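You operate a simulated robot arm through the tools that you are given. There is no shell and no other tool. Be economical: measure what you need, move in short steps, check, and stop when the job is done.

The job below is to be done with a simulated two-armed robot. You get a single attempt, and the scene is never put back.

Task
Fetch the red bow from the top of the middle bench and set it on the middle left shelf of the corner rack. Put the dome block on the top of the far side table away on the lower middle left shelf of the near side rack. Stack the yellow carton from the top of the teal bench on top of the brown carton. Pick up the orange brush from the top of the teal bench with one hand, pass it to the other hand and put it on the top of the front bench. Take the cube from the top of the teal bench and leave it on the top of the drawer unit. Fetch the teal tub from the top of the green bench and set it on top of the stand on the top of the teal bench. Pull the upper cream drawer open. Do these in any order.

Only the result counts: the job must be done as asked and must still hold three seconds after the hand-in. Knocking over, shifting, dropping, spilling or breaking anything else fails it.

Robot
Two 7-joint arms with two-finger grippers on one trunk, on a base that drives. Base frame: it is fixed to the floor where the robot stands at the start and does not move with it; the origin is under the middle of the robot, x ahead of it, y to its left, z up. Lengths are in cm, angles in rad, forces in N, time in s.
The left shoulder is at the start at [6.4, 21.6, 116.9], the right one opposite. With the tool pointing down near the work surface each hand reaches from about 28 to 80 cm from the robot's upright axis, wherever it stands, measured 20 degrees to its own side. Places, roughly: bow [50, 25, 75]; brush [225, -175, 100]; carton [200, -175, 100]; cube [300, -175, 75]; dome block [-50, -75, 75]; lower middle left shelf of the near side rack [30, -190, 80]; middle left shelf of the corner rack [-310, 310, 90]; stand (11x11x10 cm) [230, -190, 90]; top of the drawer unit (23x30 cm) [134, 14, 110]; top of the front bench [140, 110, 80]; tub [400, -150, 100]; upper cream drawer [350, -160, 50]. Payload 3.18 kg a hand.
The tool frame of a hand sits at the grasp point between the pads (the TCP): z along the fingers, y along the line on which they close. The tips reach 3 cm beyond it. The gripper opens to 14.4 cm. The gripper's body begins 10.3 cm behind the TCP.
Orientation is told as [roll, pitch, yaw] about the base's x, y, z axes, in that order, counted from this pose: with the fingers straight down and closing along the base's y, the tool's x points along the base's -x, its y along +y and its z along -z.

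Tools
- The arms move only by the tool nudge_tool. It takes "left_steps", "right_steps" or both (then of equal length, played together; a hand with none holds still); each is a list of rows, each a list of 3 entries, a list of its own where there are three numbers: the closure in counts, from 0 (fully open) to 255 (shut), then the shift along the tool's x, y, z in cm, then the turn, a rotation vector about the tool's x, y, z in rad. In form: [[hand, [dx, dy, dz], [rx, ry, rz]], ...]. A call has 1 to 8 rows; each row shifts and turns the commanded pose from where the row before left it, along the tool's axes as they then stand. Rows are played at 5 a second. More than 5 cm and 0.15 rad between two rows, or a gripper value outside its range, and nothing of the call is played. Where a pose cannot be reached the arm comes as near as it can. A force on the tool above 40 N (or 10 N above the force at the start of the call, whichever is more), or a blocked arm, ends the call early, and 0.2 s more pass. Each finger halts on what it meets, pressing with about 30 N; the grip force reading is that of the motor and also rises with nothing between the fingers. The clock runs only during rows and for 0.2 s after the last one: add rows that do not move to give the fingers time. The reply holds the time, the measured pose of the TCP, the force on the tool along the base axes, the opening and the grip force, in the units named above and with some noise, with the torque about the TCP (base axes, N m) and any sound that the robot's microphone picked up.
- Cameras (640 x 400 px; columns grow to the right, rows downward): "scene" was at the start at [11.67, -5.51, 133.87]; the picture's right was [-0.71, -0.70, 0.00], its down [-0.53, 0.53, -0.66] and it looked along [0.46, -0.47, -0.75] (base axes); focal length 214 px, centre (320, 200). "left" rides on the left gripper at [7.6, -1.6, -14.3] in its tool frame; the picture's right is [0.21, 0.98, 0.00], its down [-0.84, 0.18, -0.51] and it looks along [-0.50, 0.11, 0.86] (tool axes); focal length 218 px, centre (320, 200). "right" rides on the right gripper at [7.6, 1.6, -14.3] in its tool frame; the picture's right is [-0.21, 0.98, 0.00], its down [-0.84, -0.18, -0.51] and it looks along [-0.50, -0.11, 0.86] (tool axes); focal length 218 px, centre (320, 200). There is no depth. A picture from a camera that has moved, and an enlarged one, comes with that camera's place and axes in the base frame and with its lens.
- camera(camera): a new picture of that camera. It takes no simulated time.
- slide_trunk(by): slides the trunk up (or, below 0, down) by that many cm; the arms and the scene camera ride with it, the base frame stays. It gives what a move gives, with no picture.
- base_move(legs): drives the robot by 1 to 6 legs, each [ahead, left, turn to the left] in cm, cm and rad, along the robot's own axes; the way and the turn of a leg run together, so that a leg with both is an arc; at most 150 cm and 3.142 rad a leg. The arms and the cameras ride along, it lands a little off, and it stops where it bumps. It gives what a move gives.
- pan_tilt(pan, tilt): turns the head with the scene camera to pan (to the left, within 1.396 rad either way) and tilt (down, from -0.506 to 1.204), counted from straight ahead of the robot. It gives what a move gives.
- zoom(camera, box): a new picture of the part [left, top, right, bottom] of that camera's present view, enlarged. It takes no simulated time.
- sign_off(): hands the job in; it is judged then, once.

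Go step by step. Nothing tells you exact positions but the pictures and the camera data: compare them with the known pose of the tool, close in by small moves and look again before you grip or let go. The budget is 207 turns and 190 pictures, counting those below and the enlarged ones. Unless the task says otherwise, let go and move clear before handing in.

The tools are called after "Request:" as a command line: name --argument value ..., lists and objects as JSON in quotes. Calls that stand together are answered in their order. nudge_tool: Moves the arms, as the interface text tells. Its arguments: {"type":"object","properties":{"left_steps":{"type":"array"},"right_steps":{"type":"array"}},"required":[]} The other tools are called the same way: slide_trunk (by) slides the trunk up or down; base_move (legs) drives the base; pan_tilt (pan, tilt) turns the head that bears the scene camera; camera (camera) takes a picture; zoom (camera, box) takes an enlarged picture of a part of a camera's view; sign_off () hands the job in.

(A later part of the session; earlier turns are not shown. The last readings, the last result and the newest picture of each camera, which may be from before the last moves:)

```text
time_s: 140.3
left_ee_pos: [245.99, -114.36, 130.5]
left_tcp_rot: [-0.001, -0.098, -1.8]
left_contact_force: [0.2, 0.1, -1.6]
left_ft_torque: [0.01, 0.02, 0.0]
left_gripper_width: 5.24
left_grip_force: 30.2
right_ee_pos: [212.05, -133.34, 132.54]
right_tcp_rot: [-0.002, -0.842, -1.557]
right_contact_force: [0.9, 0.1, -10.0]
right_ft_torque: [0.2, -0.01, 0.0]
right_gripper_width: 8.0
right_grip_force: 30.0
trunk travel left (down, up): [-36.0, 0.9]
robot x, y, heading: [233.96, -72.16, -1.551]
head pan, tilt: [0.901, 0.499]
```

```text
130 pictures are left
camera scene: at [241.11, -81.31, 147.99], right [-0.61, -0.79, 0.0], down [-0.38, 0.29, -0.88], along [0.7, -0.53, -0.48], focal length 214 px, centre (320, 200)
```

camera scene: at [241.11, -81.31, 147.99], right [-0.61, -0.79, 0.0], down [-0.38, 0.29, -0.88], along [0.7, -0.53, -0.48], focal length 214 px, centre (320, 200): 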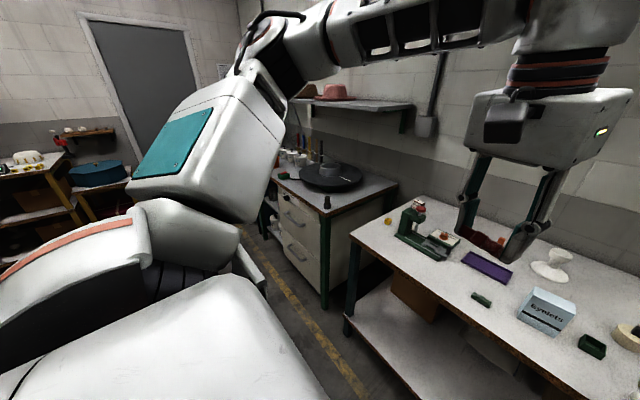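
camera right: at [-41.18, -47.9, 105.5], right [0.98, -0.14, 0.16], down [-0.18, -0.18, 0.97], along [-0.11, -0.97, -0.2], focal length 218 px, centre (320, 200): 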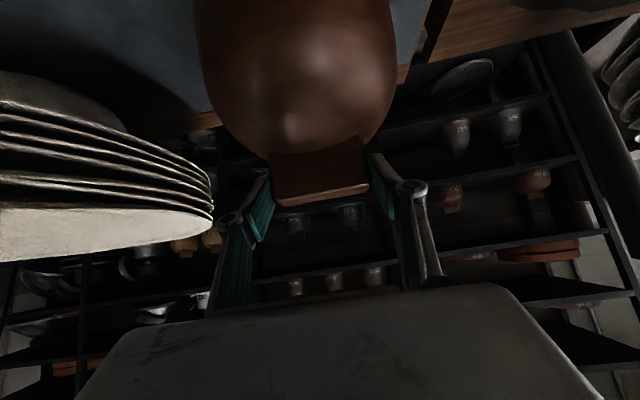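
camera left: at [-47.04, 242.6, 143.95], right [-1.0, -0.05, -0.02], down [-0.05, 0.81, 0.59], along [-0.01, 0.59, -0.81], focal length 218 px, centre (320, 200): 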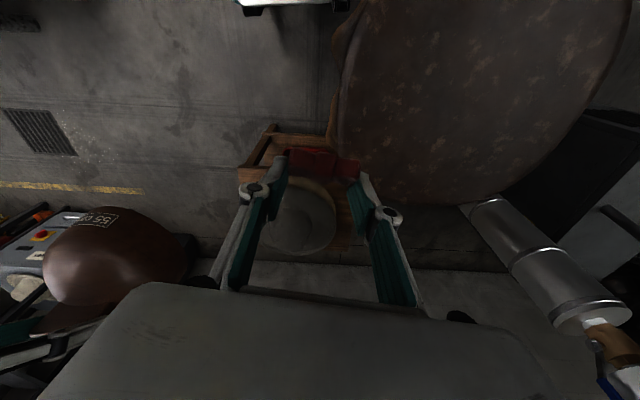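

The teal bench holds many small items; I'll return to it. Now I continue west to the near side rack.

Request:
base_move --legs '[[0, 0, -0.018], [0, -150, 0], [0, -12, 0]]'

Request:
pan_tilt --pan -0.3 --tilt 0.5

Request:
camera --camera "scene"

Request:
pan_tilt --pan -1.1 --tilt 0.6

Request:
camera --camera "scene"

```text
time_s: 155.1
left_ee_pos: [84.91, -114.4, 130.52]
left_tcp_rot: [-0.003, -0.1, -1.814]
left_contact_force: [0.4, 0.3, -0.1]
left_ft_torque: [-0.01, 0.03, 0.02]
left_gripper_width: 5.26
left_grip_force: 30.4
right_ee_pos: [50.65, -132.92, 132.52]
right_tcp_rot: [-0.003, -0.841, -1.573]
right_contact_force: [-0.7, 0.2, -10.1]
right_ft_torque: [0.2, 0.01, -0.01]
right_gripper_width: 7.94
right_grip_force: 30.0
trunk travel left (down, up): [-36.0, 0.9]
robot x, y, heading: [73.31, -72.04, -1.568]
head pan, tilt: [0.901, 0.499]
```

```text
time_s: 156.5
left_ee_pos: [84.86, -114.35, 130.55]
left_tcp_rot: [-0.004, -0.099, -1.816]
left_contact_force: [0.1, -0.2, 0.7]
left_ft_torque: [-0.02, 0.0, -0.01]
left_gripper_width: 5.26
left_grip_force: 30.0
right_ee_pos: [50.77, -133.02, 132.54]
right_tcp_rot: [-0.002, -0.842, -1.572]
right_contact_force: [-0.2, -0.8, -10.5]
right_ft_torque: [0.22, 0.01, 0.04]
right_gripper_width: 7.97
right_grip_force: 30.6
trunk travel left (down, up): [-36.0, 0.9]
robot x, y, heading: [73.85, -71.83, -1.568]
head pan, tilt: [-0.3, 0.499]
```

```text
129 pictures are left
camera scene: at [70.77, -84.41, 147.98], right [-0.96, 0.29, 0.0], down [0.14, 0.46, -0.88], along [-0.26, -0.84, -0.48], focal length 214 px, centre (320, 200)
```

scene: 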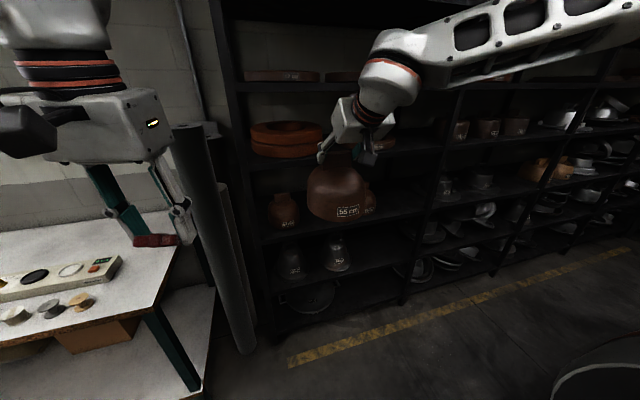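

```text
time_s: 157.6
left_ee_pos: [84.76, -114.45, 130.54]
left_tcp_rot: [-0.003, -0.099, -1.815]
left_contact_force: [-0.1, 0.9, -0.9]
left_ft_torque: [0.01, 0.02, 0.01]
left_gripper_width: 5.26
left_grip_force: 30.2
right_ee_pos: [50.77, -133.0, 132.5]
right_tcp_rot: [-0.004, -0.842, -1.573]
right_contact_force: [0.2, -0.2, -10.2]
right_ft_torque: [0.23, -0.01, -0.03]
right_gripper_width: 7.98
right_grip_force: 30.2
trunk travel left (down, up): [-36.0, 0.9]
robot x, y, heading: [73.45, -71.73, -1.57]
head pan, tilt: [-1.1, 0.6]
```

```text
128 pictures are left
camera scene: at [65.57, -79.74, 147.08], right [-0.46, 0.89, 0.0], down [0.5, 0.26, -0.82], along [-0.73, -0.38, -0.57], focal length 214 px, centre (320, 200)
```

scene: 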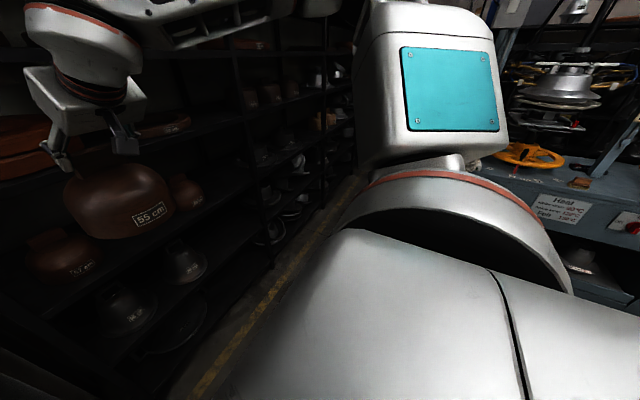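

The left column's shelf with two dome blocks is the lower middle one (z≈80–88). I zoom in to pin its height and find the free spot between them.

Request:
pan_tilt --pan -0.3 --tilt 0.6

Request:
zoom --camera "scene" --box '[220, 50, 420, 350]'

Request:
camera --camera "left"

Request:
camera --camera "right"

```text
time_s: 158.8
left_ee_pos: [84.84, -114.51, 130.47]
left_tcp_rot: [-0.004, -0.1, -1.816]
left_contact_force: [-1.3, 0.0, 0.7]
left_ft_torque: [-0.02, 0.01, 0.04]
left_gripper_width: 5.25
left_grip_force: 30.7
right_ee_pos: [50.79, -132.95, 132.5]
right_tcp_rot: [-0.003, -0.842, -1.573]
right_contact_force: [-0.7, 0.5, -10.4]
right_ft_torque: [0.2, -0.01, 0.03]
right_gripper_width: 7.97
right_grip_force: 29.8
trunk travel left (down, up): [-36.0, 0.9]
robot x, y, heading: [73.49, -71.67, -1.569]
head pan, tilt: [-0.3, 0.6]
```

```text
1.33 times, centred on (320, 200) of scene
camera zoom: at [70.82, -84.16, 147.08], right [-0.96, 0.3, 0.0], down [0.17, 0.54, -0.82], along [-0.24, -0.79, -0.57], focal length 286 px, centre (320, 200)
```

zoom: 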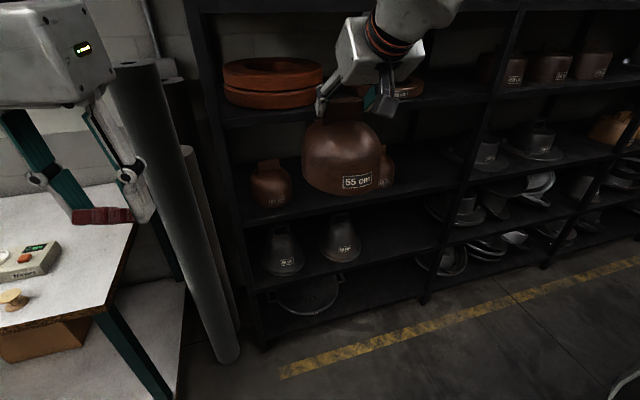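

```text
126 pictures are left
camera left: at [85.46, -105.23, 143.96], right [1.0, -0.04, -0.02], down [-0.01, -0.81, 0.59], along [-0.04, -0.59, -0.81], focal length 218 px, centre (320, 200)
```

left: 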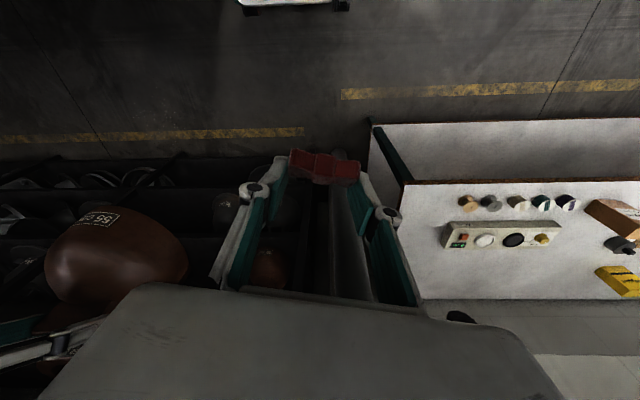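

```text
125 pictures are left
camera right: at [52.54, -117.24, 136.22], right [0.98, -0.14, 0.15], down [-0.18, -0.18, 0.97], along [-0.11, -0.97, -0.2], focal length 218 px, centre (320, 200)
```

right: 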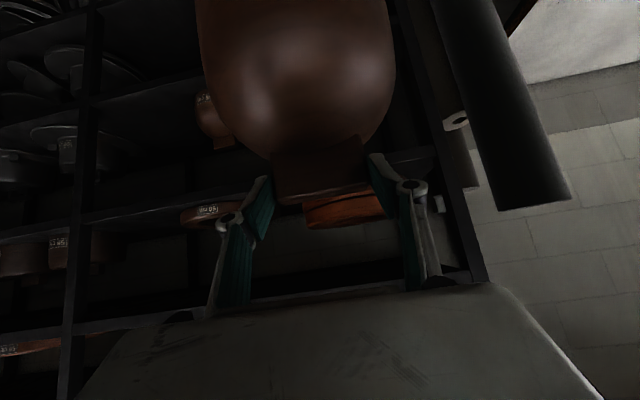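

Shelf surface is about z≈84, front edge y≈-170, and the free spot is near x≈41. I lower the trunk, shift the right hand sideways outside the rack, and drive closer.

Request:
slide_trunk --by -23

Request:
nudge_tool --right_steps '[[255, [0, -2.5, 0], [0, 0, 0]], [255, [0, -2.5, 0], [0, 0, 0]], [255, [0, -2.5, 0], [0, 0, 0]], [255, [0, -2.2, 0], [0, 0, 0]]]'

Request:
base_move --legs '[[22, 0, 0]]'

Request:
camera --camera "right"

Request:
camera --camera "scene"

```text
time_s: 161.2
left_ee_pos: [84.79, -114.35, 107.65]
left_tcp_rot: [-0.002, -0.103, -1.814]
left_contact_force: [0.4, -0.1, -0.5]
left_ft_torque: [-0.03, -0.03, 0.0]
left_gripper_width: 5.25
left_grip_force: 30.0
right_ee_pos: [50.82, -132.98, 109.69]
right_tcp_rot: [-0.002, -0.845, -1.574]
right_contact_force: [-0.7, 0.0, -9.3]
right_ft_torque: [0.19, 0.01, -0.03]
right_gripper_width: 7.95
right_grip_force: 29.7
trunk travel left (down, up): [-13.0, 23.9]
robot x, y, heading: [73.3, -71.45, -1.57]
head pan, tilt: [-0.3, 0.6]
```

```text
time_s: 162.2
left_ee_pos: [84.93, -114.44, 107.46]
left_tcp_rot: [-0.003, -0.1, -1.815]
left_contact_force: [0.3, -0.4, -1.2]
left_ft_torque: [-0.03, -0.03, 0.01]
left_gripper_width: 5.26
left_grip_force: 30.1
right_ee_pos: [41.0, -132.83, 109.54]
right_tcp_rot: [-0.001, -0.841, -1.573]
right_contact_force: [-0.3, 0.6, -10.0]
right_ft_torque: [0.2, 0.03, 0.01]
right_gripper_width: 7.99
right_grip_force: 30.0
trunk travel left (down, up): [-13.0, 23.9]
robot x, y, heading: [73.38, -71.84, -1.573]
head pan, tilt: [-0.3, 0.6]
```

```text
time_s: 163.9
left_ee_pos: [84.75, -136.23, 107.53]
left_tcp_rot: [-0.005, -0.098, -1.817]
left_contact_force: [-0.3, -0.5, -0.8]
left_ft_torque: [0.03, 0.01, -0.03]
left_gripper_width: 5.27
left_grip_force: 30.1
right_ee_pos: [40.95, -154.73, 109.46]
right_tcp_rot: [-0.003, -0.842, -1.575]
right_contact_force: [-0.2, -0.2, -11.7]
right_ft_torque: [0.21, 0.06, 0.01]
right_gripper_width: 7.96
right_grip_force: 30.1
trunk travel left (down, up): [-13.0, 23.9]
robot x, y, heading: [73.57, -93.42, -1.571]
head pan, tilt: [-0.3, 0.6]
```

```text
124 pictures are left
camera right: at [42.79, -139.01, 113.28], right [0.98, -0.14, 0.15], down [-0.18, -0.18, 0.97], along [-0.11, -0.97, -0.2], focal length 218 px, centre (320, 200)
```

right: 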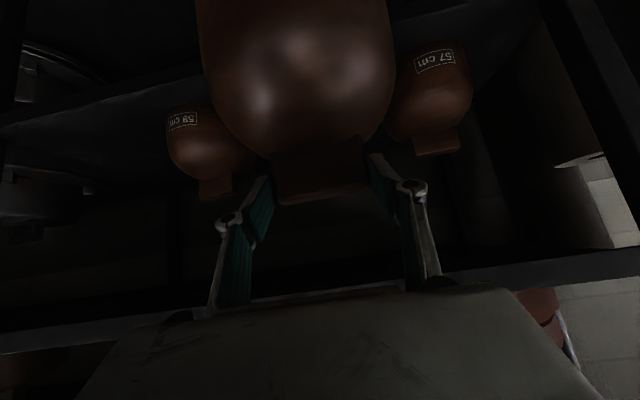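

```text
123 pictures are left
camera scene: at [70.8, -118.55, 122.86], right [-0.95, 0.3, 0.0], down [0.17, 0.54, -0.82], along [-0.24, -0.79, -0.57], focal length 214 px, centre (320, 200)
```

scene: 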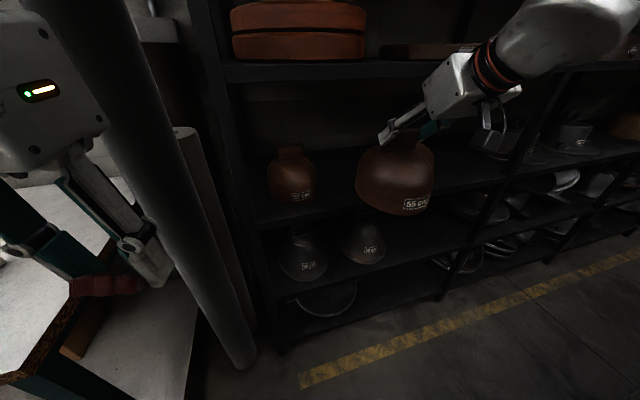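

Shelf surface ≈ z 85 and the space at x≈41 is free. I drive 10 cm closer and extend the arm into the shelf, staying above it.

Request:
base_move --legs '[[10, 0, 0]]'

Request:
nudge_tool --right_steps '[[255, [-1.2, 0, 3.0], [0, 0, 0]], [255, [-2.0, 0, 2.2], [0, 0, 0]], [255, [-2.0, 0, 2.2], [0, 0, 0]], [255, [-2.0, 0, 2.2], [0, 0, 0]]]'

Request:
camera --camera "right"

Request:
zoom --camera "scene" --box '[220, 20, 540, 260]'

```text
time_s: 165.0
left_ee_pos: [84.83, -146.22, 107.55]
left_tcp_rot: [-0.001, -0.101, -1.818]
left_contact_force: [0.1, -0.7, 0.2]
left_ft_torque: [0.04, 0.0, -0.01]
left_gripper_width: 5.24
left_grip_force: 30.1
right_ee_pos: [41.0, -164.54, 109.55]
right_tcp_rot: [-0.003, -0.842, -1.575]
right_contact_force: [0.5, 0.1, -10.4]
right_ft_torque: [0.2, 0.0, 0.03]
right_gripper_width: 7.96
right_grip_force: 30.1
trunk travel left (down, up): [-13.0, 23.9]
robot x, y, heading: [73.23, -103.4, -1.574]
head pan, tilt: [-0.3, 0.6]
```

```text
time_s: 165.8
left_ee_pos: [84.67, -146.32, 107.4]
left_tcp_rot: [-0.003, -0.098, -1.816]
left_contact_force: [0.2, -0.5, 0.1]
left_ft_torque: [0.07, 0.01, 0.0]
left_gripper_width: 5.25
left_grip_force: 30.1
right_ee_pos: [41.12, -171.71, 107.05]
right_tcp_rot: [-0.006, -0.812, -1.571]
right_contact_force: [1.0, 0.7, -12.1]
right_ft_torque: [0.15, 0.0, 0.0]
right_gripper_width: 7.97
right_grip_force: 29.5
trunk travel left (down, up): [-13.0, 23.9]
robot x, y, heading: [73.57, -103.63, -1.576]
head pan, tilt: [-0.3, 0.6]
stopped in row 3 (right hand): the force on the tool passed its limit at 88 N (the readings are from after the stop); the commanded pose is now the measured one
```

```text
122 pictures are left
camera right: at [42.82, -156.12, 111.31], right [0.98, -0.15, 0.15], down [-0.18, -0.21, 0.96], along [-0.11, -0.97, -0.23], focal length 218 px, centre (320, 200)
```

right: 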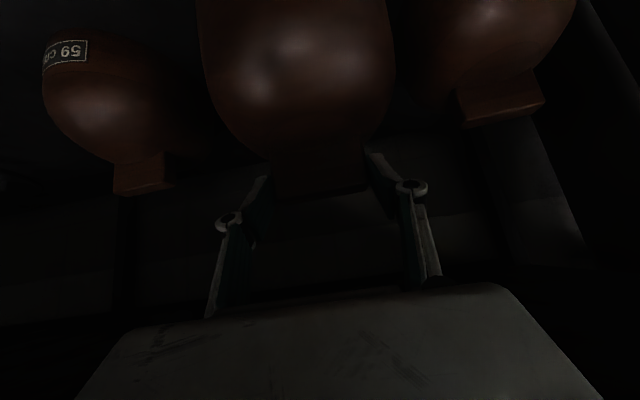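

```text
1.67 times, centred on (380, 140) of scene
camera zoom: at [70.77, -128.51, 122.81], right [-0.95, 0.3, 0.0], down [0.17, 0.54, -0.82], along [-0.25, -0.79, -0.57], focal length 358 px, centre (220, 300)
```

zoom: 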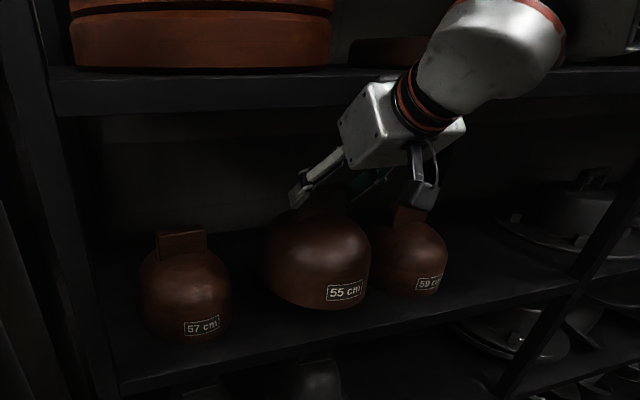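

The wrist touched the upper shelf's edge. I back off slightly, level the hand a bit more, go in a little, then lower gently.

Request:
nudge_tool --right_steps '[[255, [1.4, 0, -1.5], [0, 0, 0]], [255, [0, 0, 0], [0, -0.09, 0]], [255, [0, 0, 0], [0, -0.09, 0]], [255, [1.7, 0, 1.1], [0, 0, 0]], [255, [-1.1, 0, 1.7], [0, 0, 0]]]'

Request:
zoom --camera "scene" --box '[220, 20, 540, 260]'

```text
time_s: 167.0
left_ee_pos: [84.69, -146.34, 107.39]
left_tcp_rot: [-0.004, -0.098, -1.819]
left_contact_force: [-0.3, 0.0, 0.1]
left_ft_torque: [0.02, 0.02, 0.0]
left_gripper_width: 5.26
left_grip_force: 30.2
right_ee_pos: [41.07, -171.85, 105.27]
right_tcp_rot: [-0.006, -0.998, -1.571]
right_contact_force: [0.4, 0.3, -10.7]
right_ft_torque: [0.38, -0.04, 0.0]
right_gripper_width: 7.97
right_grip_force: 29.4
trunk travel left (down, up): [-13.0, 23.9]
robot x, y, heading: [73.29, -103.44, -1.577]
head pan, tilt: [-0.3, 0.6]
```

```text
1.67 times, centred on (380, 140) of scene
camera zoom: at [70.78, -128.46, 122.82], right [-0.95, 0.3, 0.0], down [0.17, 0.54, -0.82], along [-0.25, -0.79, -0.57], focal length 358 px, centre (220, 300)
```

zoom: 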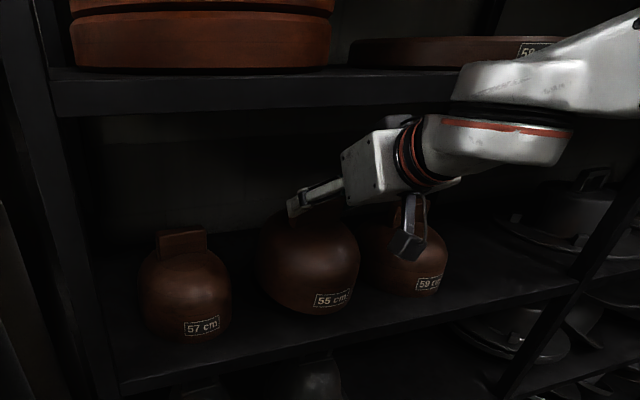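

Clear now. I go 4 cm further in.

Request:
nudge_tool --right_steps '[[255, [-0.8, 0, 1.25], [0, 0, 0]], [255, [-0.8, 0, 1.25], [0, 0, 0]], [255, [-0.6, 0, 0.9], [0, 0, 0]], [255, [0, 0, 0], [0, 0, 0]]]'

Request:
zoom --camera "scene" --box '[220, 20, 540, 260]'

```text
time_s: 168.0
left_ee_pos: [84.62, -146.12, 107.51]
left_tcp_rot: [-0.005, -0.1, -1.818]
left_contact_force: [-0.8, -0.6, -0.7]
left_ft_torque: [0.01, 0.01, 0.01]
left_gripper_width: 5.24
left_grip_force: 29.9
right_ee_pos: [41.07, -175.74, 105.55]
right_tcp_rot: [-0.007, -1.001, -1.569]
right_contact_force: [-0.5, 0.1, -9.3]
right_ft_torque: [0.37, -0.03, -0.01]
right_gripper_width: 7.97
right_grip_force: 29.9
trunk travel left (down, up): [-13.0, 23.9]
robot x, y, heading: [72.99, -103.32, -1.58]
head pan, tilt: [-0.3, 0.6]
```

```text
1.67 times, centred on (380, 140) of scene
camera zoom: at [70.74, -128.39, 122.85], right [-0.95, 0.3, 0.0], down [0.17, 0.54, -0.82], along [-0.25, -0.79, -0.57], focal length 358 px, centre (220, 300)
```

zoom: 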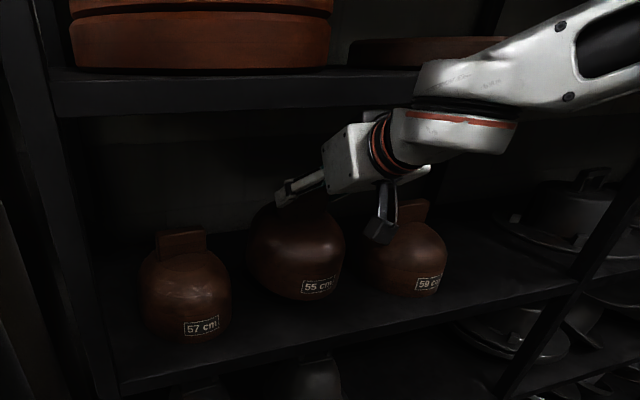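

Deep enough. I lower in small steps until the shelf takes the weight.

Request:
nudge_tool --right_steps '[[255, [0.63, 0, 0.4], [0, 0, 0]], [255, [0.42, 0, 0.27], [0, 0, 0]], [255, [0.42, 0, 0.27], [0, 0, 0]], [255, [0.42, 0, 0.27], [0, 0, 0]], [255, [0, 0, 0], [0, 0, 0]]]'

Request:
zoom --camera "scene" --box '[220, 20, 540, 260]'

```text
time_s: 169.2
left_ee_pos: [84.75, -146.22, 107.44]
left_tcp_rot: [-0.002, -0.099, -1.818]
left_contact_force: [-1.2, 0.2, -0.4]
left_ft_torque: [0.03, -0.01, -0.03]
left_gripper_width: 5.23
left_grip_force: 30.0
right_ee_pos: [40.91, -175.79, 103.29]
right_tcp_rot: [-0.007, -1.0, -1.57]
right_contact_force: [0.7, -0.7, -10.5]
right_ft_torque: [0.4, -0.06, 0.02]
right_gripper_width: 7.95
right_grip_force: 30.0
trunk travel left (down, up): [-13.0, 23.9]
robot x, y, heading: [73.45, -103.49, -1.574]
head pan, tilt: [-0.3, 0.6]
```

```text
1.67 times, centred on (380, 140) of scene
camera zoom: at [70.75, -128.4, 122.85], right [-0.95, 0.3, 0.0], down [0.17, 0.54, -0.82], along [-0.25, -0.79, -0.57], focal length 358 px, centre (220, 300)
```

zoom: 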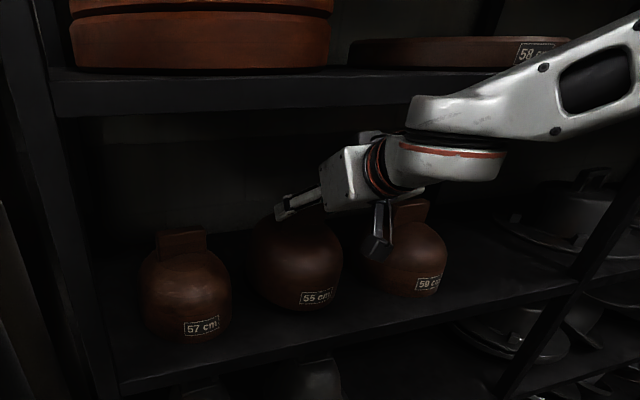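

Wrist now sits below the upper shelf, so I go 2 cm deeper, level the dome again and continue lowering.

Request:
nudge_tool --right_steps '[[255, [-1.08, 0, 1.68], [0, 0, 0]], [255, [0, 0, 0], [0, 0.08, 0]], [255, [0, 0, 0], [0, 0.08, 0]], [255, [0.37, 0, 0.33], [0, 0, 0]], [255, [0.37, 0, 0.33], [0, 0, 0]], [255, [0, 0, 0], [0, 0, 0]]]'

Request:
zoom --camera "scene" --box '[220, 20, 540, 260]'

```text
time_s: 170.6
left_ee_pos: [84.71, -146.21, 107.57]
left_tcp_rot: [-0.003, -0.098, -1.818]
left_contact_force: [0.2, -0.8, -0.5]
left_ft_torque: [0.0, -0.01, 0.02]
left_gripper_width: 5.25
left_grip_force: 29.8
right_ee_pos: [41.04, -177.85, 102.23]
right_tcp_rot: [-0.007, -0.839, -1.569]
right_contact_force: [0.4, -0.7, -10.1]
right_ft_torque: [0.23, -0.02, 0.02]
right_gripper_width: 7.96
right_grip_force: 29.9
trunk travel left (down, up): [-13.0, 23.9]
robot x, y, heading: [73.39, -103.47, -1.574]
head pan, tilt: [-0.3, 0.6]
```

```text
1.67 times, centred on (380, 140) of scene
camera zoom: at [70.74, -128.4, 122.85], right [-0.95, 0.3, 0.0], down [0.17, 0.54, -0.82], along [-0.25, -0.79, -0.57], focal length 358 px, centre (220, 300)
```

zoom: 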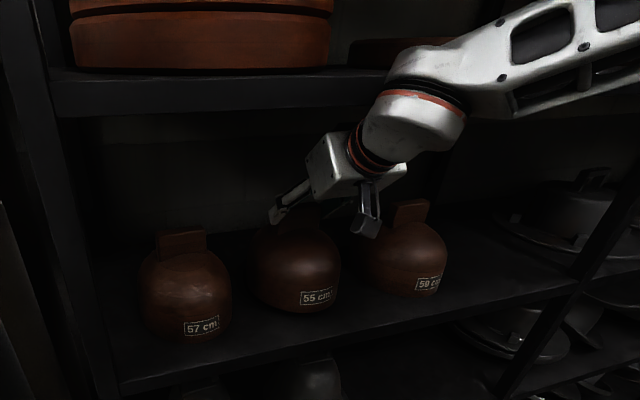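

Still hanging freely at z=102.2; I keep lowering in small steps until the force changes.

Request:
nudge_tool --right_steps '[[255, [0.37, 0, 0.33], [0, 0, 0]], [255, [0.37, 0, 0.33], [0, 0, 0]], [255, [0.37, 0, 0.33], [0, 0, 0]], [255, [0, 0, 0], [0, 0, 0]]]'

Request:
zoom --camera "scene" --box '[220, 20, 540, 260]'

```text
time_s: 171.6
left_ee_pos: [84.65, -146.27, 107.45]
left_tcp_rot: [-0.004, -0.101, -1.819]
left_contact_force: [-0.1, -0.7, 0.1]
left_ft_torque: [0.0, 0.0, -0.01]
left_gripper_width: 5.26
left_grip_force: 30.2
right_ee_pos: [41.0, -177.8, 100.79]
right_tcp_rot: [-0.007, -0.84, -1.57]
right_contact_force: [-0.4, 0.4, -10.0]
right_ft_torque: [0.22, -0.02, -0.02]
right_gripper_width: 7.94
right_grip_force: 30.2
trunk travel left (down, up): [-13.0, 23.9]
robot x, y, heading: [73.54, -103.21, -1.58]
head pan, tilt: [-0.3, 0.6]
```

```text
1.67 times, centred on (380, 140) of scene
camera zoom: at [70.75, -128.4, 122.85], right [-0.95, 0.3, 0.0], down [0.17, 0.54, -0.82], along [-0.25, -0.79, -0.57], focal length 358 px, centre (220, 300)
```

zoom: 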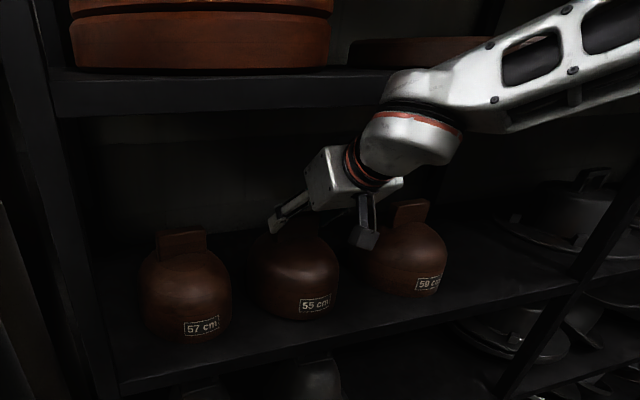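

Request:
nudge_tool --right_steps '[[255, [0.37, 0, 0.33], [0, 0, 0]], [255, [0.37, 0, 0.33], [0, 0, 0]], [255, [0.37, 0, 0.33], [0, 0, 0]], [255, [0.37, 0, 0.33], [0, 0, 0]], [255, [0, 0, 0], [0, 0, 0]]]'

Request:
zoom --camera "scene" --box '[220, 20, 540, 260]'

```text
time_s: 172.8
left_ee_pos: [84.66, -145.93, 107.75]
left_tcp_rot: [-0.002, -0.103, -1.819]
left_contact_force: [0.3, 0.0, 0.3]
left_ft_torque: [0.01, 0.03, -0.01]
left_gripper_width: 5.24
left_grip_force: 30.0
right_ee_pos: [41.03, -177.56, 99.65]
right_tcp_rot: [-0.008, -0.851, -1.569]
right_contact_force: [-11.8, 5.9, 36.8]
right_ft_torque: [-1.88, 3.24, -2.64]
right_gripper_width: 7.96
right_grip_force: 28.4
trunk travel left (down, up): [-13.0, 23.9]
robot x, y, heading: [73.37, -103.32, -1.575]
head pan, tilt: [-0.3, 0.6]
```

```text
1.67 times, centred on (380, 140) of scene
camera zoom: at [70.8, -128.02, 122.99], right [-0.95, 0.3, 0.0], down [0.17, 0.54, -0.83], along [-0.25, -0.79, -0.56], focal length 358 px, centre (220, 300)
```

zoom: 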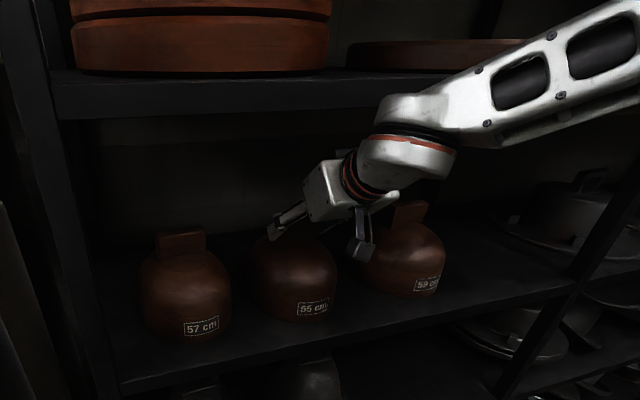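

The dome is on the shelf (force +37 N). I ease off slightly and open the fingers.

Request:
nudge_tool --right_steps '[[255, [-0.3, 0, -0.27], [0, 0, 0]], [255, [-0.1, 0, -0.1], [0, 0, 0]], [130, [0, 0, 0], [0, 0, 0]], [60, [0, 0, 0], [0, 0, 0]], [60, [0, 0, 0], [0, 0, 0]]]'

Request:
camera --camera "right"

Request:
zoom --camera "scene" --box '[220, 20, 540, 260]'

```text
time_s: 174.0
left_ee_pos: [84.74, -146.09, 107.46]
left_tcp_rot: [-0.003, -0.1, -1.819]
left_contact_force: [0.1, -0.1, -0.1]
left_ft_torque: [0.02, 0.01, 0.0]
left_gripper_width: 5.25
left_grip_force: 30.6
right_ee_pos: [40.98, -177.66, 99.34]
right_tcp_rot: [-0.006, -0.838, -1.569]
right_contact_force: [-0.1, 0.7, -0.5]
right_ft_torque: [-0.01, 0.0, 0.02]
right_gripper_width: 11.03
right_grip_force: 0.0
trunk travel left (down, up): [-13.0, 23.9]
robot x, y, heading: [73.61, -103.25, -1.571]
head pan, tilt: [-0.3, 0.6]
```

```text
114 pictures are left
camera right: at [42.8, -161.92, 103.08], right [0.98, -0.14, 0.15], down [-0.18, -0.19, 0.97], along [-0.11, -0.97, -0.21], focal length 218 px, centre (320, 200)
```

right: 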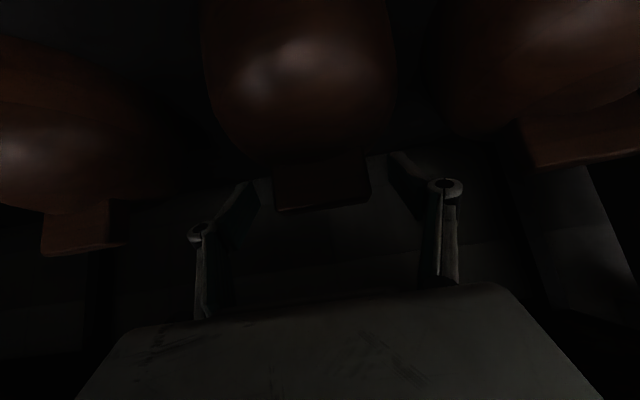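

```text
1.67 times, centred on (380, 140) of scene
camera zoom: at [70.78, -128.32, 122.86], right [-0.95, 0.3, 0.0], down [0.17, 0.54, -0.83], along [-0.25, -0.79, -0.56], focal length 358 px, centre (220, 300)
```

zoom: 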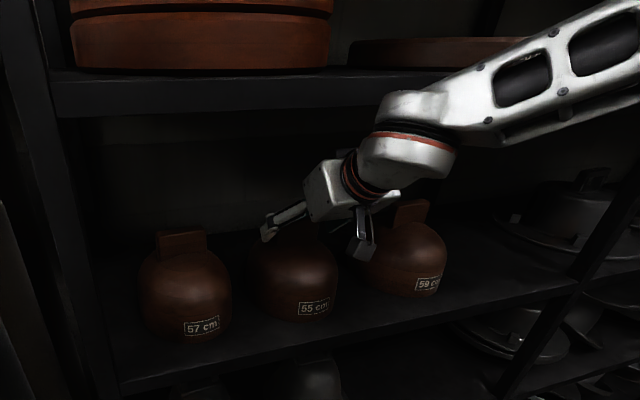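

The dome block stands on the shelf between its neighbours. I back straight out and raise the trunk.

Request:
base_move --legs '[[-30, 0, 0]]'

Request:
slide_trunk --by 23

Request:
zoom --camera "scene" --box '[200, 100, 440, 280]'

```text
time_s: 176.0
left_ee_pos: [84.92, -116.35, 107.59]
left_tcp_rot: [-0.005, -0.099, -1.82]
left_contact_force: [0.4, 0.2, 0.1]
left_ft_torque: [-0.05, 0.0, 0.01]
left_gripper_width: 5.26
left_grip_force: 30.1
right_ee_pos: [41.08, -147.84, 99.33]
right_tcp_rot: [-0.007, -0.842, -1.57]
right_contact_force: [-0.5, 0.0, 0.3]
right_ft_torque: [0.0, 0.02, 0.0]
right_gripper_width: 11.0
right_grip_force: 0.1
trunk travel left (down, up): [-13.0, 23.9]
robot x, y, heading: [73.55, -74.02, -1.57]
head pan, tilt: [-0.3, 0.6]
```

```text
time_s: 178.4
left_ee_pos: [84.85, -116.26, 130.45]
left_tcp_rot: [-0.004, -0.099, -1.817]
left_contact_force: [0.2, -0.5, 0.1]
left_ft_torque: [0.02, -0.02, 0.02]
left_gripper_width: 5.26
left_grip_force: 30.6
right_ee_pos: [41.1, -148.0, 122.45]
right_tcp_rot: [-0.007, -0.842, -1.569]
right_contact_force: [-0.3, -0.3, -1.2]
right_ft_torque: [0.01, 0.0, -0.02]
right_gripper_width: 11.03
right_grip_force: 0.1
trunk travel left (down, up): [-36.0, 0.9]
robot x, y, heading: [73.43, -73.77, -1.576]
head pan, tilt: [-0.3, 0.6]
```

```text
2.22 times, centred on (320, 190) of scene
camera zoom: at [70.9, -86.08, 147.08], right [-0.95, 0.3, 0.0], down [0.17, 0.54, -0.83], along [-0.25, -0.79, -0.56], focal length 477 px, centre (320, 222)
```

zoom: 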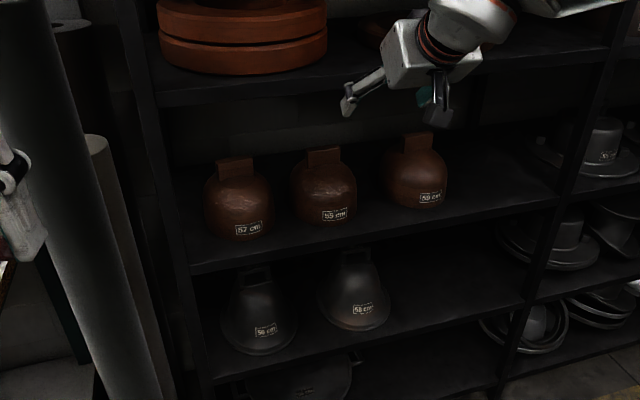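

Dome is placed. Now I retract the right hand, turn to face +y and slide backward into the aisle to look west.

Request:
nudge_tool --right_steps '[[60, [2.9, 0, -3.3], [0, 0.1, 0]], [60, [3.2, 0, -3.0], [0, 0.1, 0]], [60, [3.4, 0, -2.7], [0, 0.1, 0]], [60, [3.7, 0, -2.3], [0, 0.1, 0]], [60, [4.0, 0, -1.9], [0, 0.1, 0]], [60, [4.1, 0, -1.5], [0, 0.1, 0]]]'

Request:
base_move --legs '[[0, 5, 0], [0, 0, 1.57], [0, 0, 1.57], [-47, 0, 0]]'

Request:
pan_tilt --pan 1.39 --tilt 0.3

Request:
camera --camera "scene"

```text
time_s: 179.8
left_ee_pos: [84.89, -116.3, 130.49]
left_tcp_rot: [-0.003, -0.102, -1.818]
left_contact_force: [-0.9, 0.5, 0.4]
left_ft_torque: [-0.03, 0.01, 0.03]
left_gripper_width: 5.23
left_grip_force: 30.2
right_ee_pos: [41.16, -121.51, 122.8]
right_tcp_rot: [-0.003, -0.238, -1.575]
right_contact_force: [0.8, -0.1, -0.2]
right_ft_torque: [-0.03, 0.0, 0.02]
right_gripper_width: 11.02
right_grip_force: 0.0
trunk travel left (down, up): [-36.0, 0.9]
robot x, y, heading: [73.54, -73.87, -1.573]
head pan, tilt: [-0.3, 0.6]
```

```text
time_s: 191.0
left_ee_pos: [66.94, -78.32, 130.53]
left_tcp_rot: [-0.002, -0.1, 1.297]
left_contact_force: [0.4, 0.1, 0.4]
left_ft_torque: [0.03, 0.0, 0.0]
left_gripper_width: 5.27
left_grip_force: 29.8
right_ee_pos: [110.54, -74.0, 122.73]
right_tcp_rot: [-0.004, -0.242, 1.541]
right_contact_force: [0.2, 0.1, -0.3]
right_ft_torque: [0.03, 0.01, 0.01]
right_gripper_width: 11.02
right_grip_force: 0.1
trunk travel left (down, up): [-36.0, 0.9]
robot x, y, heading: [77.19, -120.96, 1.537]
head pan, tilt: [-0.3, 0.6]
```

```text
time_s: 192.7
left_ee_pos: [66.79, -78.16, 130.56]
left_tcp_rot: [-0.004, -0.099, 1.297]
left_contact_force: [0.1, -0.4, -1.1]
left_ft_torque: [0.01, 0.03, 0.01]
left_gripper_width: 5.26
left_grip_force: 29.9
right_ee_pos: [110.54, -73.96, 122.75]
right_tcp_rot: [-0.004, -0.239, 1.541]
right_contact_force: [0.2, 0.0, -0.7]
right_ft_torque: [0.01, -0.01, 0.0]
right_gripper_width: 11.02
right_grip_force: 0.1
trunk travel left (down, up): [-36.0, 0.9]
robot x, y, heading: [76.79, -121.22, 1.545]
head pan, tilt: [1.389, 0.3]
```

```text
111 pictures are left
camera scene: at [68.05, -115.11, 149.83], right [0.21, 0.98, 0.0], down [0.29, -0.06, -0.96], along [-0.93, 0.2, -0.3], focal length 214 px, centre (320, 200)
```

scene: 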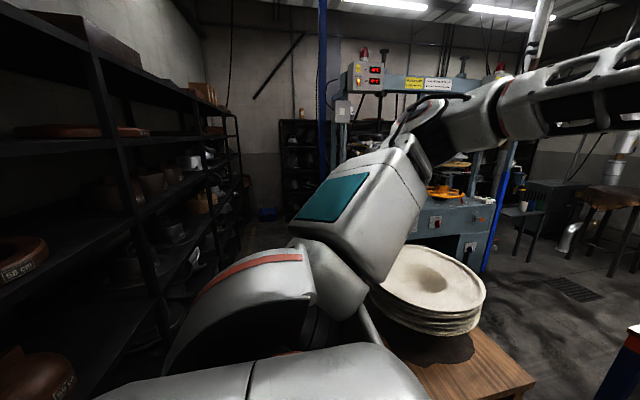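

The aisle west looks open past the press to the far wall. I strafe left (west) along it.

Request:
base_move --legs '[[0, 0, 0.028], [0, 150, 0]]'

Request:
pan_tilt --pan 1.2 --tilt 0.5

Request:
camera --camera "scene"

Request:
pan_tilt --pan 0.4 --tilt 0.5

Request:
camera --camera "scene"

```text
time_s: 206.3
left_ee_pos: [-83.07, -77.6, 130.5]
left_tcp_rot: [-0.003, -0.1, 1.317]
left_contact_force: [0.1, -0.2, -0.7]
left_ft_torque: [0.0, -0.01, 0.0]
left_gripper_width: 5.26
left_grip_force: 30.5
right_ee_pos: [-39.44, -72.44, 122.72]
right_tcp_rot: [-0.003, -0.242, 1.559]
right_contact_force: [-0.5, 0.6, -0.6]
right_ft_torque: [-0.01, -0.01, 0.0]
right_gripper_width: 10.98
right_grip_force: 0.0
trunk travel left (down, up): [-36.0, 0.9]
robot x, y, heading: [-71.72, -120.46, 1.558]
head pan, tilt: [1.389, 0.3]
```

```text
time_s: 207.0
left_ee_pos: [-83.01, -77.63, 130.58]
left_tcp_rot: [-0.004, -0.099, 1.318]
left_contact_force: [-0.5, -0.1, -0.5]
left_ft_torque: [0.0, 0.01, 0.0]
left_gripper_width: 5.24
left_grip_force: 30.6
right_ee_pos: [-39.34, -72.56, 122.74]
right_tcp_rot: [-0.003, -0.24, 1.56]
right_contact_force: [0.2, -0.5, -0.3]
right_ft_torque: [0.02, -0.01, -0.01]
right_gripper_width: 11.02
right_grip_force: 0.0
trunk travel left (down, up): [-36.0, 0.9]
robot x, y, heading: [-71.85, -120.32, 1.561]
head pan, tilt: [1.201, 0.499]
```

```text
110 pictures are left
camera scene: at [-80.41, -112.86, 148.0], right [0.37, 0.93, 0.0], down [0.44, -0.18, -0.88], along [-0.82, 0.33, -0.48], focal length 214 px, centre (320, 200)
```

scene: 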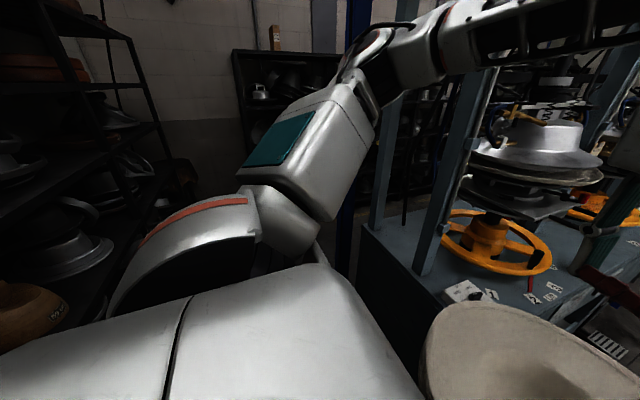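

```text
time_s: 208.1
left_ee_pos: [-83.0, -77.62, 130.52]
left_tcp_rot: [-0.003, -0.1, 1.316]
left_contact_force: [-0.2, -0.5, 0.1]
left_ft_torque: [0.0, 0.01, 0.0]
left_gripper_width: 5.22
left_grip_force: 30.0
right_ee_pos: [-39.45, -72.58, 122.8]
right_tcp_rot: [-0.006, -0.241, 1.561]
right_contact_force: [-0.7, -0.1, 0.4]
right_ft_torque: [-0.01, 0.01, 0.01]
right_gripper_width: 11.03
right_grip_force: 0.1
trunk travel left (down, up): [-36.0, 0.9]
robot x, y, heading: [-71.84, -120.4, 1.563]
head pan, tilt: [0.4, 0.499]
```

```text
109 pictures are left
camera scene: at [-75.43, -107.81, 148.0], right [0.92, 0.38, 0.0], down [0.18, -0.44, -0.88], along [-0.33, 0.81, -0.48], focal length 214 px, centre (320, 200)
```

scene: 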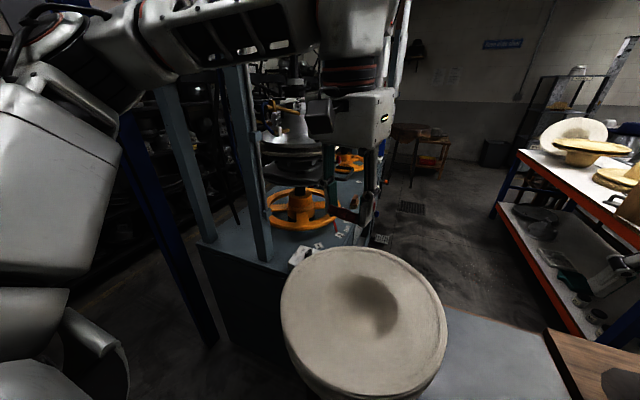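

The press uprights stand at y≈-60; I shift back 8 cm for clearance and continue west in two stages.

Request:
base_move --legs '[[-8, 0, 0.01], [0, 75, 0]]'

Request:
pan_tilt --pan 1.3 --tilt 0.6

Request:
camera --camera "scene"

Request:
pan_tilt --pan 0.3 --tilt 0.5

Request:
camera --camera "scene"

```text
time_s: 215.7
left_ee_pos: [-156.61, -85.39, 130.55]
left_tcp_rot: [-0.003, -0.1, 1.317]
left_contact_force: [-0.6, 0.1, -0.7]
left_ft_torque: [-0.01, -0.01, 0.01]
left_gripper_width: 5.23
left_grip_force: 30.4
right_ee_pos: [-113.15, -80.29, 122.7]
right_tcp_rot: [-0.006, -0.241, 1.564]
right_contact_force: [-0.3, -0.6, 0.1]
right_ft_torque: [-0.03, 0.02, -0.02]
right_gripper_width: 11.01
right_grip_force: 0.1
trunk travel left (down, up): [-36.0, 0.9]
robot x, y, heading: [-145.42, -127.9, 1.563]
head pan, tilt: [0.4, 0.499]
```

```text
time_s: 216.9
left_ee_pos: [-156.69, -85.34, 130.49]
left_tcp_rot: [-0.003, -0.1, 1.32]
left_contact_force: [-0.6, -0.1, -0.1]
left_ft_torque: [0.02, -0.02, 0.02]
left_gripper_width: 5.24
left_grip_force: 30.2
right_ee_pos: [-113.2, -80.15, 122.72]
right_tcp_rot: [-0.004, -0.239, 1.564]
right_contact_force: [-0.1, -0.7, 0.5]
right_ft_torque: [0.01, 0.02, 0.0]
right_gripper_width: 11.0
right_grip_force: 0.0
trunk travel left (down, up): [-36.0, 0.9]
robot x, y, heading: [-145.71, -128.18, 1.562]
head pan, tilt: [1.3, 0.6]
```

```text
108 pictures are left
camera scene: at [-154.01, -121.61, 147.09], right [0.27, 0.96, 0.0], down [0.54, -0.15, -0.83], along [-0.79, 0.23, -0.56], focal length 214 px, centre (320, 200)
```

scene: 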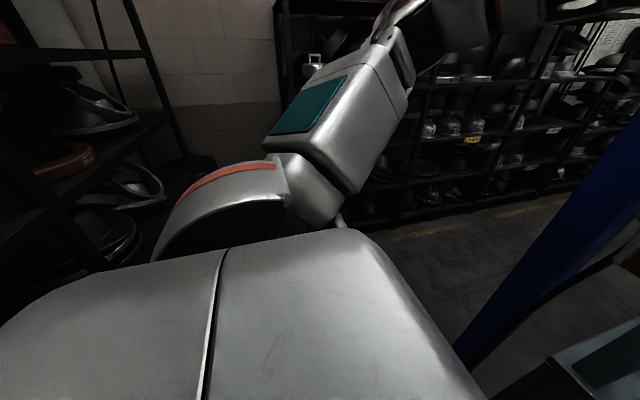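

```text
time_s: 218.1
left_ee_pos: [-156.62, -85.5, 130.52]
left_tcp_rot: [-0.004, -0.099, 1.317]
left_contact_force: [0.4, -0.7, 0.8]
left_ft_torque: [0.04, 0.02, -0.02]
left_gripper_width: 5.26
left_grip_force: 30.7
right_ee_pos: [-113.17, -80.14, 122.74]
right_tcp_rot: [-0.005, -0.239, 1.563]
right_contact_force: [0.8, -0.3, 0.2]
right_ft_torque: [-0.04, -0.01, 0.02]
right_gripper_width: 11.03
right_grip_force: 0.0
trunk travel left (down, up): [-36.0, 0.9]
robot x, y, heading: [-145.59, -128.06, 1.561]
head pan, tilt: [0.3, 0.499]
```

```text
107 pictures are left
camera scene: at [-148.16, -115.32, 147.99], right [0.96, 0.29, 0.0], down [0.14, -0.46, -0.88], along [-0.25, 0.84, -0.48], focal length 214 px, centre (320, 200)
```

scene: 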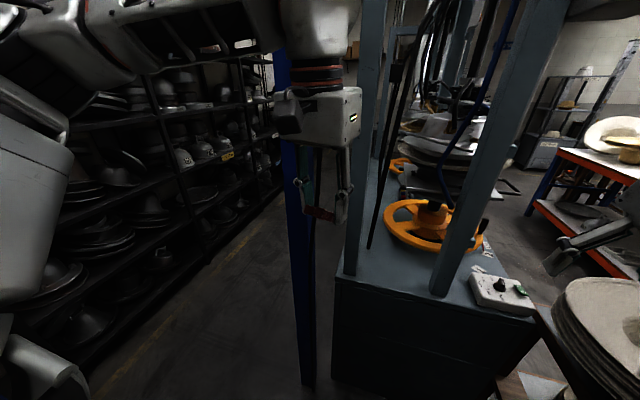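

There's a 120 cm wide corridor north between the west rack and the press. I'll enter it turned diagonally (heading ≈0.6) so elbows and hands stay clear.

Request:
base_move --legs '[[0, 83, 0], [14, 0, 0], [0, 0, -0.96], [-14, 9.6, 0]]'

Request:
pan_tilt --pan 0.9 --tilt 0.45

Request:
camera --camera "scene"

```text
time_s: 230.3
left_ee_pos: [-217.12, -80.08, 130.53]
left_tcp_rot: [-0.004, -0.099, 0.364]
left_contact_force: [-0.4, 0.3, 0.1]
left_ft_torque: [0.01, -0.02, 0.01]
left_gripper_width: 5.27
left_grip_force: 29.8
right_ee_pos: [-187.64, -112.63, 122.69]
right_tcp_rot: [-0.005, -0.24, 0.607]
right_contact_force: [-0.7, -0.1, -0.3]
right_ft_torque: [0.02, -0.03, -0.01]
right_gripper_width: 11.02
right_grip_force: 0.1
trunk travel left (down, up): [-36.0, 0.9]
robot x, y, heading: [-245.21, -113.8, 0.607]
head pan, tilt: [0.3, 0.499]
```

```text
time_s: 231.3
left_ee_pos: [-217.02, -80.07, 130.43]
left_tcp_rot: [-0.003, -0.099, 0.365]
left_contact_force: [-0.8, -0.3, 0.0]
left_ft_torque: [0.01, 0.01, 0.03]
left_gripper_width: 5.24
left_grip_force: 30.2
right_ee_pos: [-187.65, -112.69, 122.68]
right_tcp_rot: [-0.004, -0.24, 0.607]
right_contact_force: [-0.4, -0.6, 0.1]
right_ft_torque: [-0.01, 0.06, -0.02]
right_gripper_width: 11.0
right_grip_force: 0.1
trunk travel left (down, up): [-36.0, 0.9]
robot x, y, heading: [-245.52, -113.82, 0.605]
head pan, tilt: [0.901, 0.45]
```

```text
106 pictures are left
camera scene: at [-241.62, -102.3, 148.44], right [1.0, -0.06, 0.0], down [-0.03, -0.43, -0.9], along [0.06, 0.9, -0.44], focal length 214 px, centre (320, 200)
```

scene: 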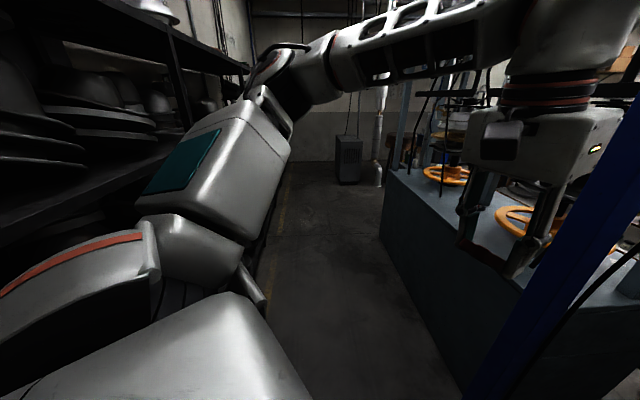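

The corridor is clear to the north. I drive 250 cm north.

Request:
base_move --legs '[[85.4, 123.3, 0], [57, 82.2, 0]]'

Request:
pan_tilt --pan 1.0 --tilt 0.35

Request:
camera --camera "scene"

```text
time_s: 249.5
left_ee_pos: [-213.04, 168.78, 130.6]
left_tcp_rot: [-0.003, -0.099, 0.338]
left_contact_force: [-0.2, 0.3, 0.1]
left_ft_torque: [-0.01, 0.02, -0.01]
left_gripper_width: 5.25
left_grip_force: 30.1
right_ee_pos: [-184.47, 135.46, 122.84]
right_tcp_rot: [-0.003, -0.24, 0.584]
right_contact_force: [-0.3, 0.4, -0.3]
right_ft_torque: [0.02, 0.02, -0.01]
right_gripper_width: 11.0
right_grip_force: 0.0
trunk travel left (down, up): [-36.0, 0.9]
robot x, y, heading: [-242.14, 135.96, 0.585]
head pan, tilt: [0.901, 0.45]
```

```text
time_s: 250.2
left_ee_pos: [-212.95, 168.85, 130.55]
left_tcp_rot: [-0.001, -0.099, 0.34]
left_contact_force: [0.1, 0.3, -0.1]
left_ft_torque: [0.0, -0.01, -0.01]
left_gripper_width: 5.25
left_grip_force: 29.9
right_ee_pos: [-184.5, 135.48, 122.74]
right_tcp_rot: [-0.004, -0.241, 0.583]
right_contact_force: [0.5, 0.7, 0.1]
right_ft_torque: [0.0, -0.02, -0.02]
right_gripper_width: 11.03
right_grip_force: 0.0
trunk travel left (down, up): [-36.0, 0.9]
robot x, y, heading: [-242.59, 135.84, 0.58]
head pan, tilt: [1.0, 0.351]
```

```text
105 pictures are left
camera scene: at [-239.07, 147.37, 149.36], right [1.0, 0.01, 0.0], down [0.0, -0.34, -0.94], along [-0.01, 0.94, -0.34], focal length 214 px, centre (320, 200)
```

scene: 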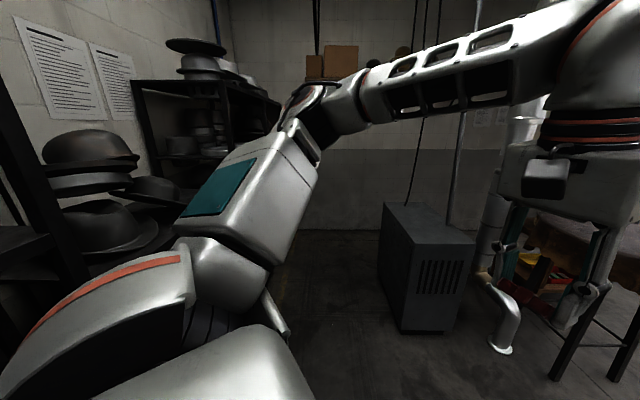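

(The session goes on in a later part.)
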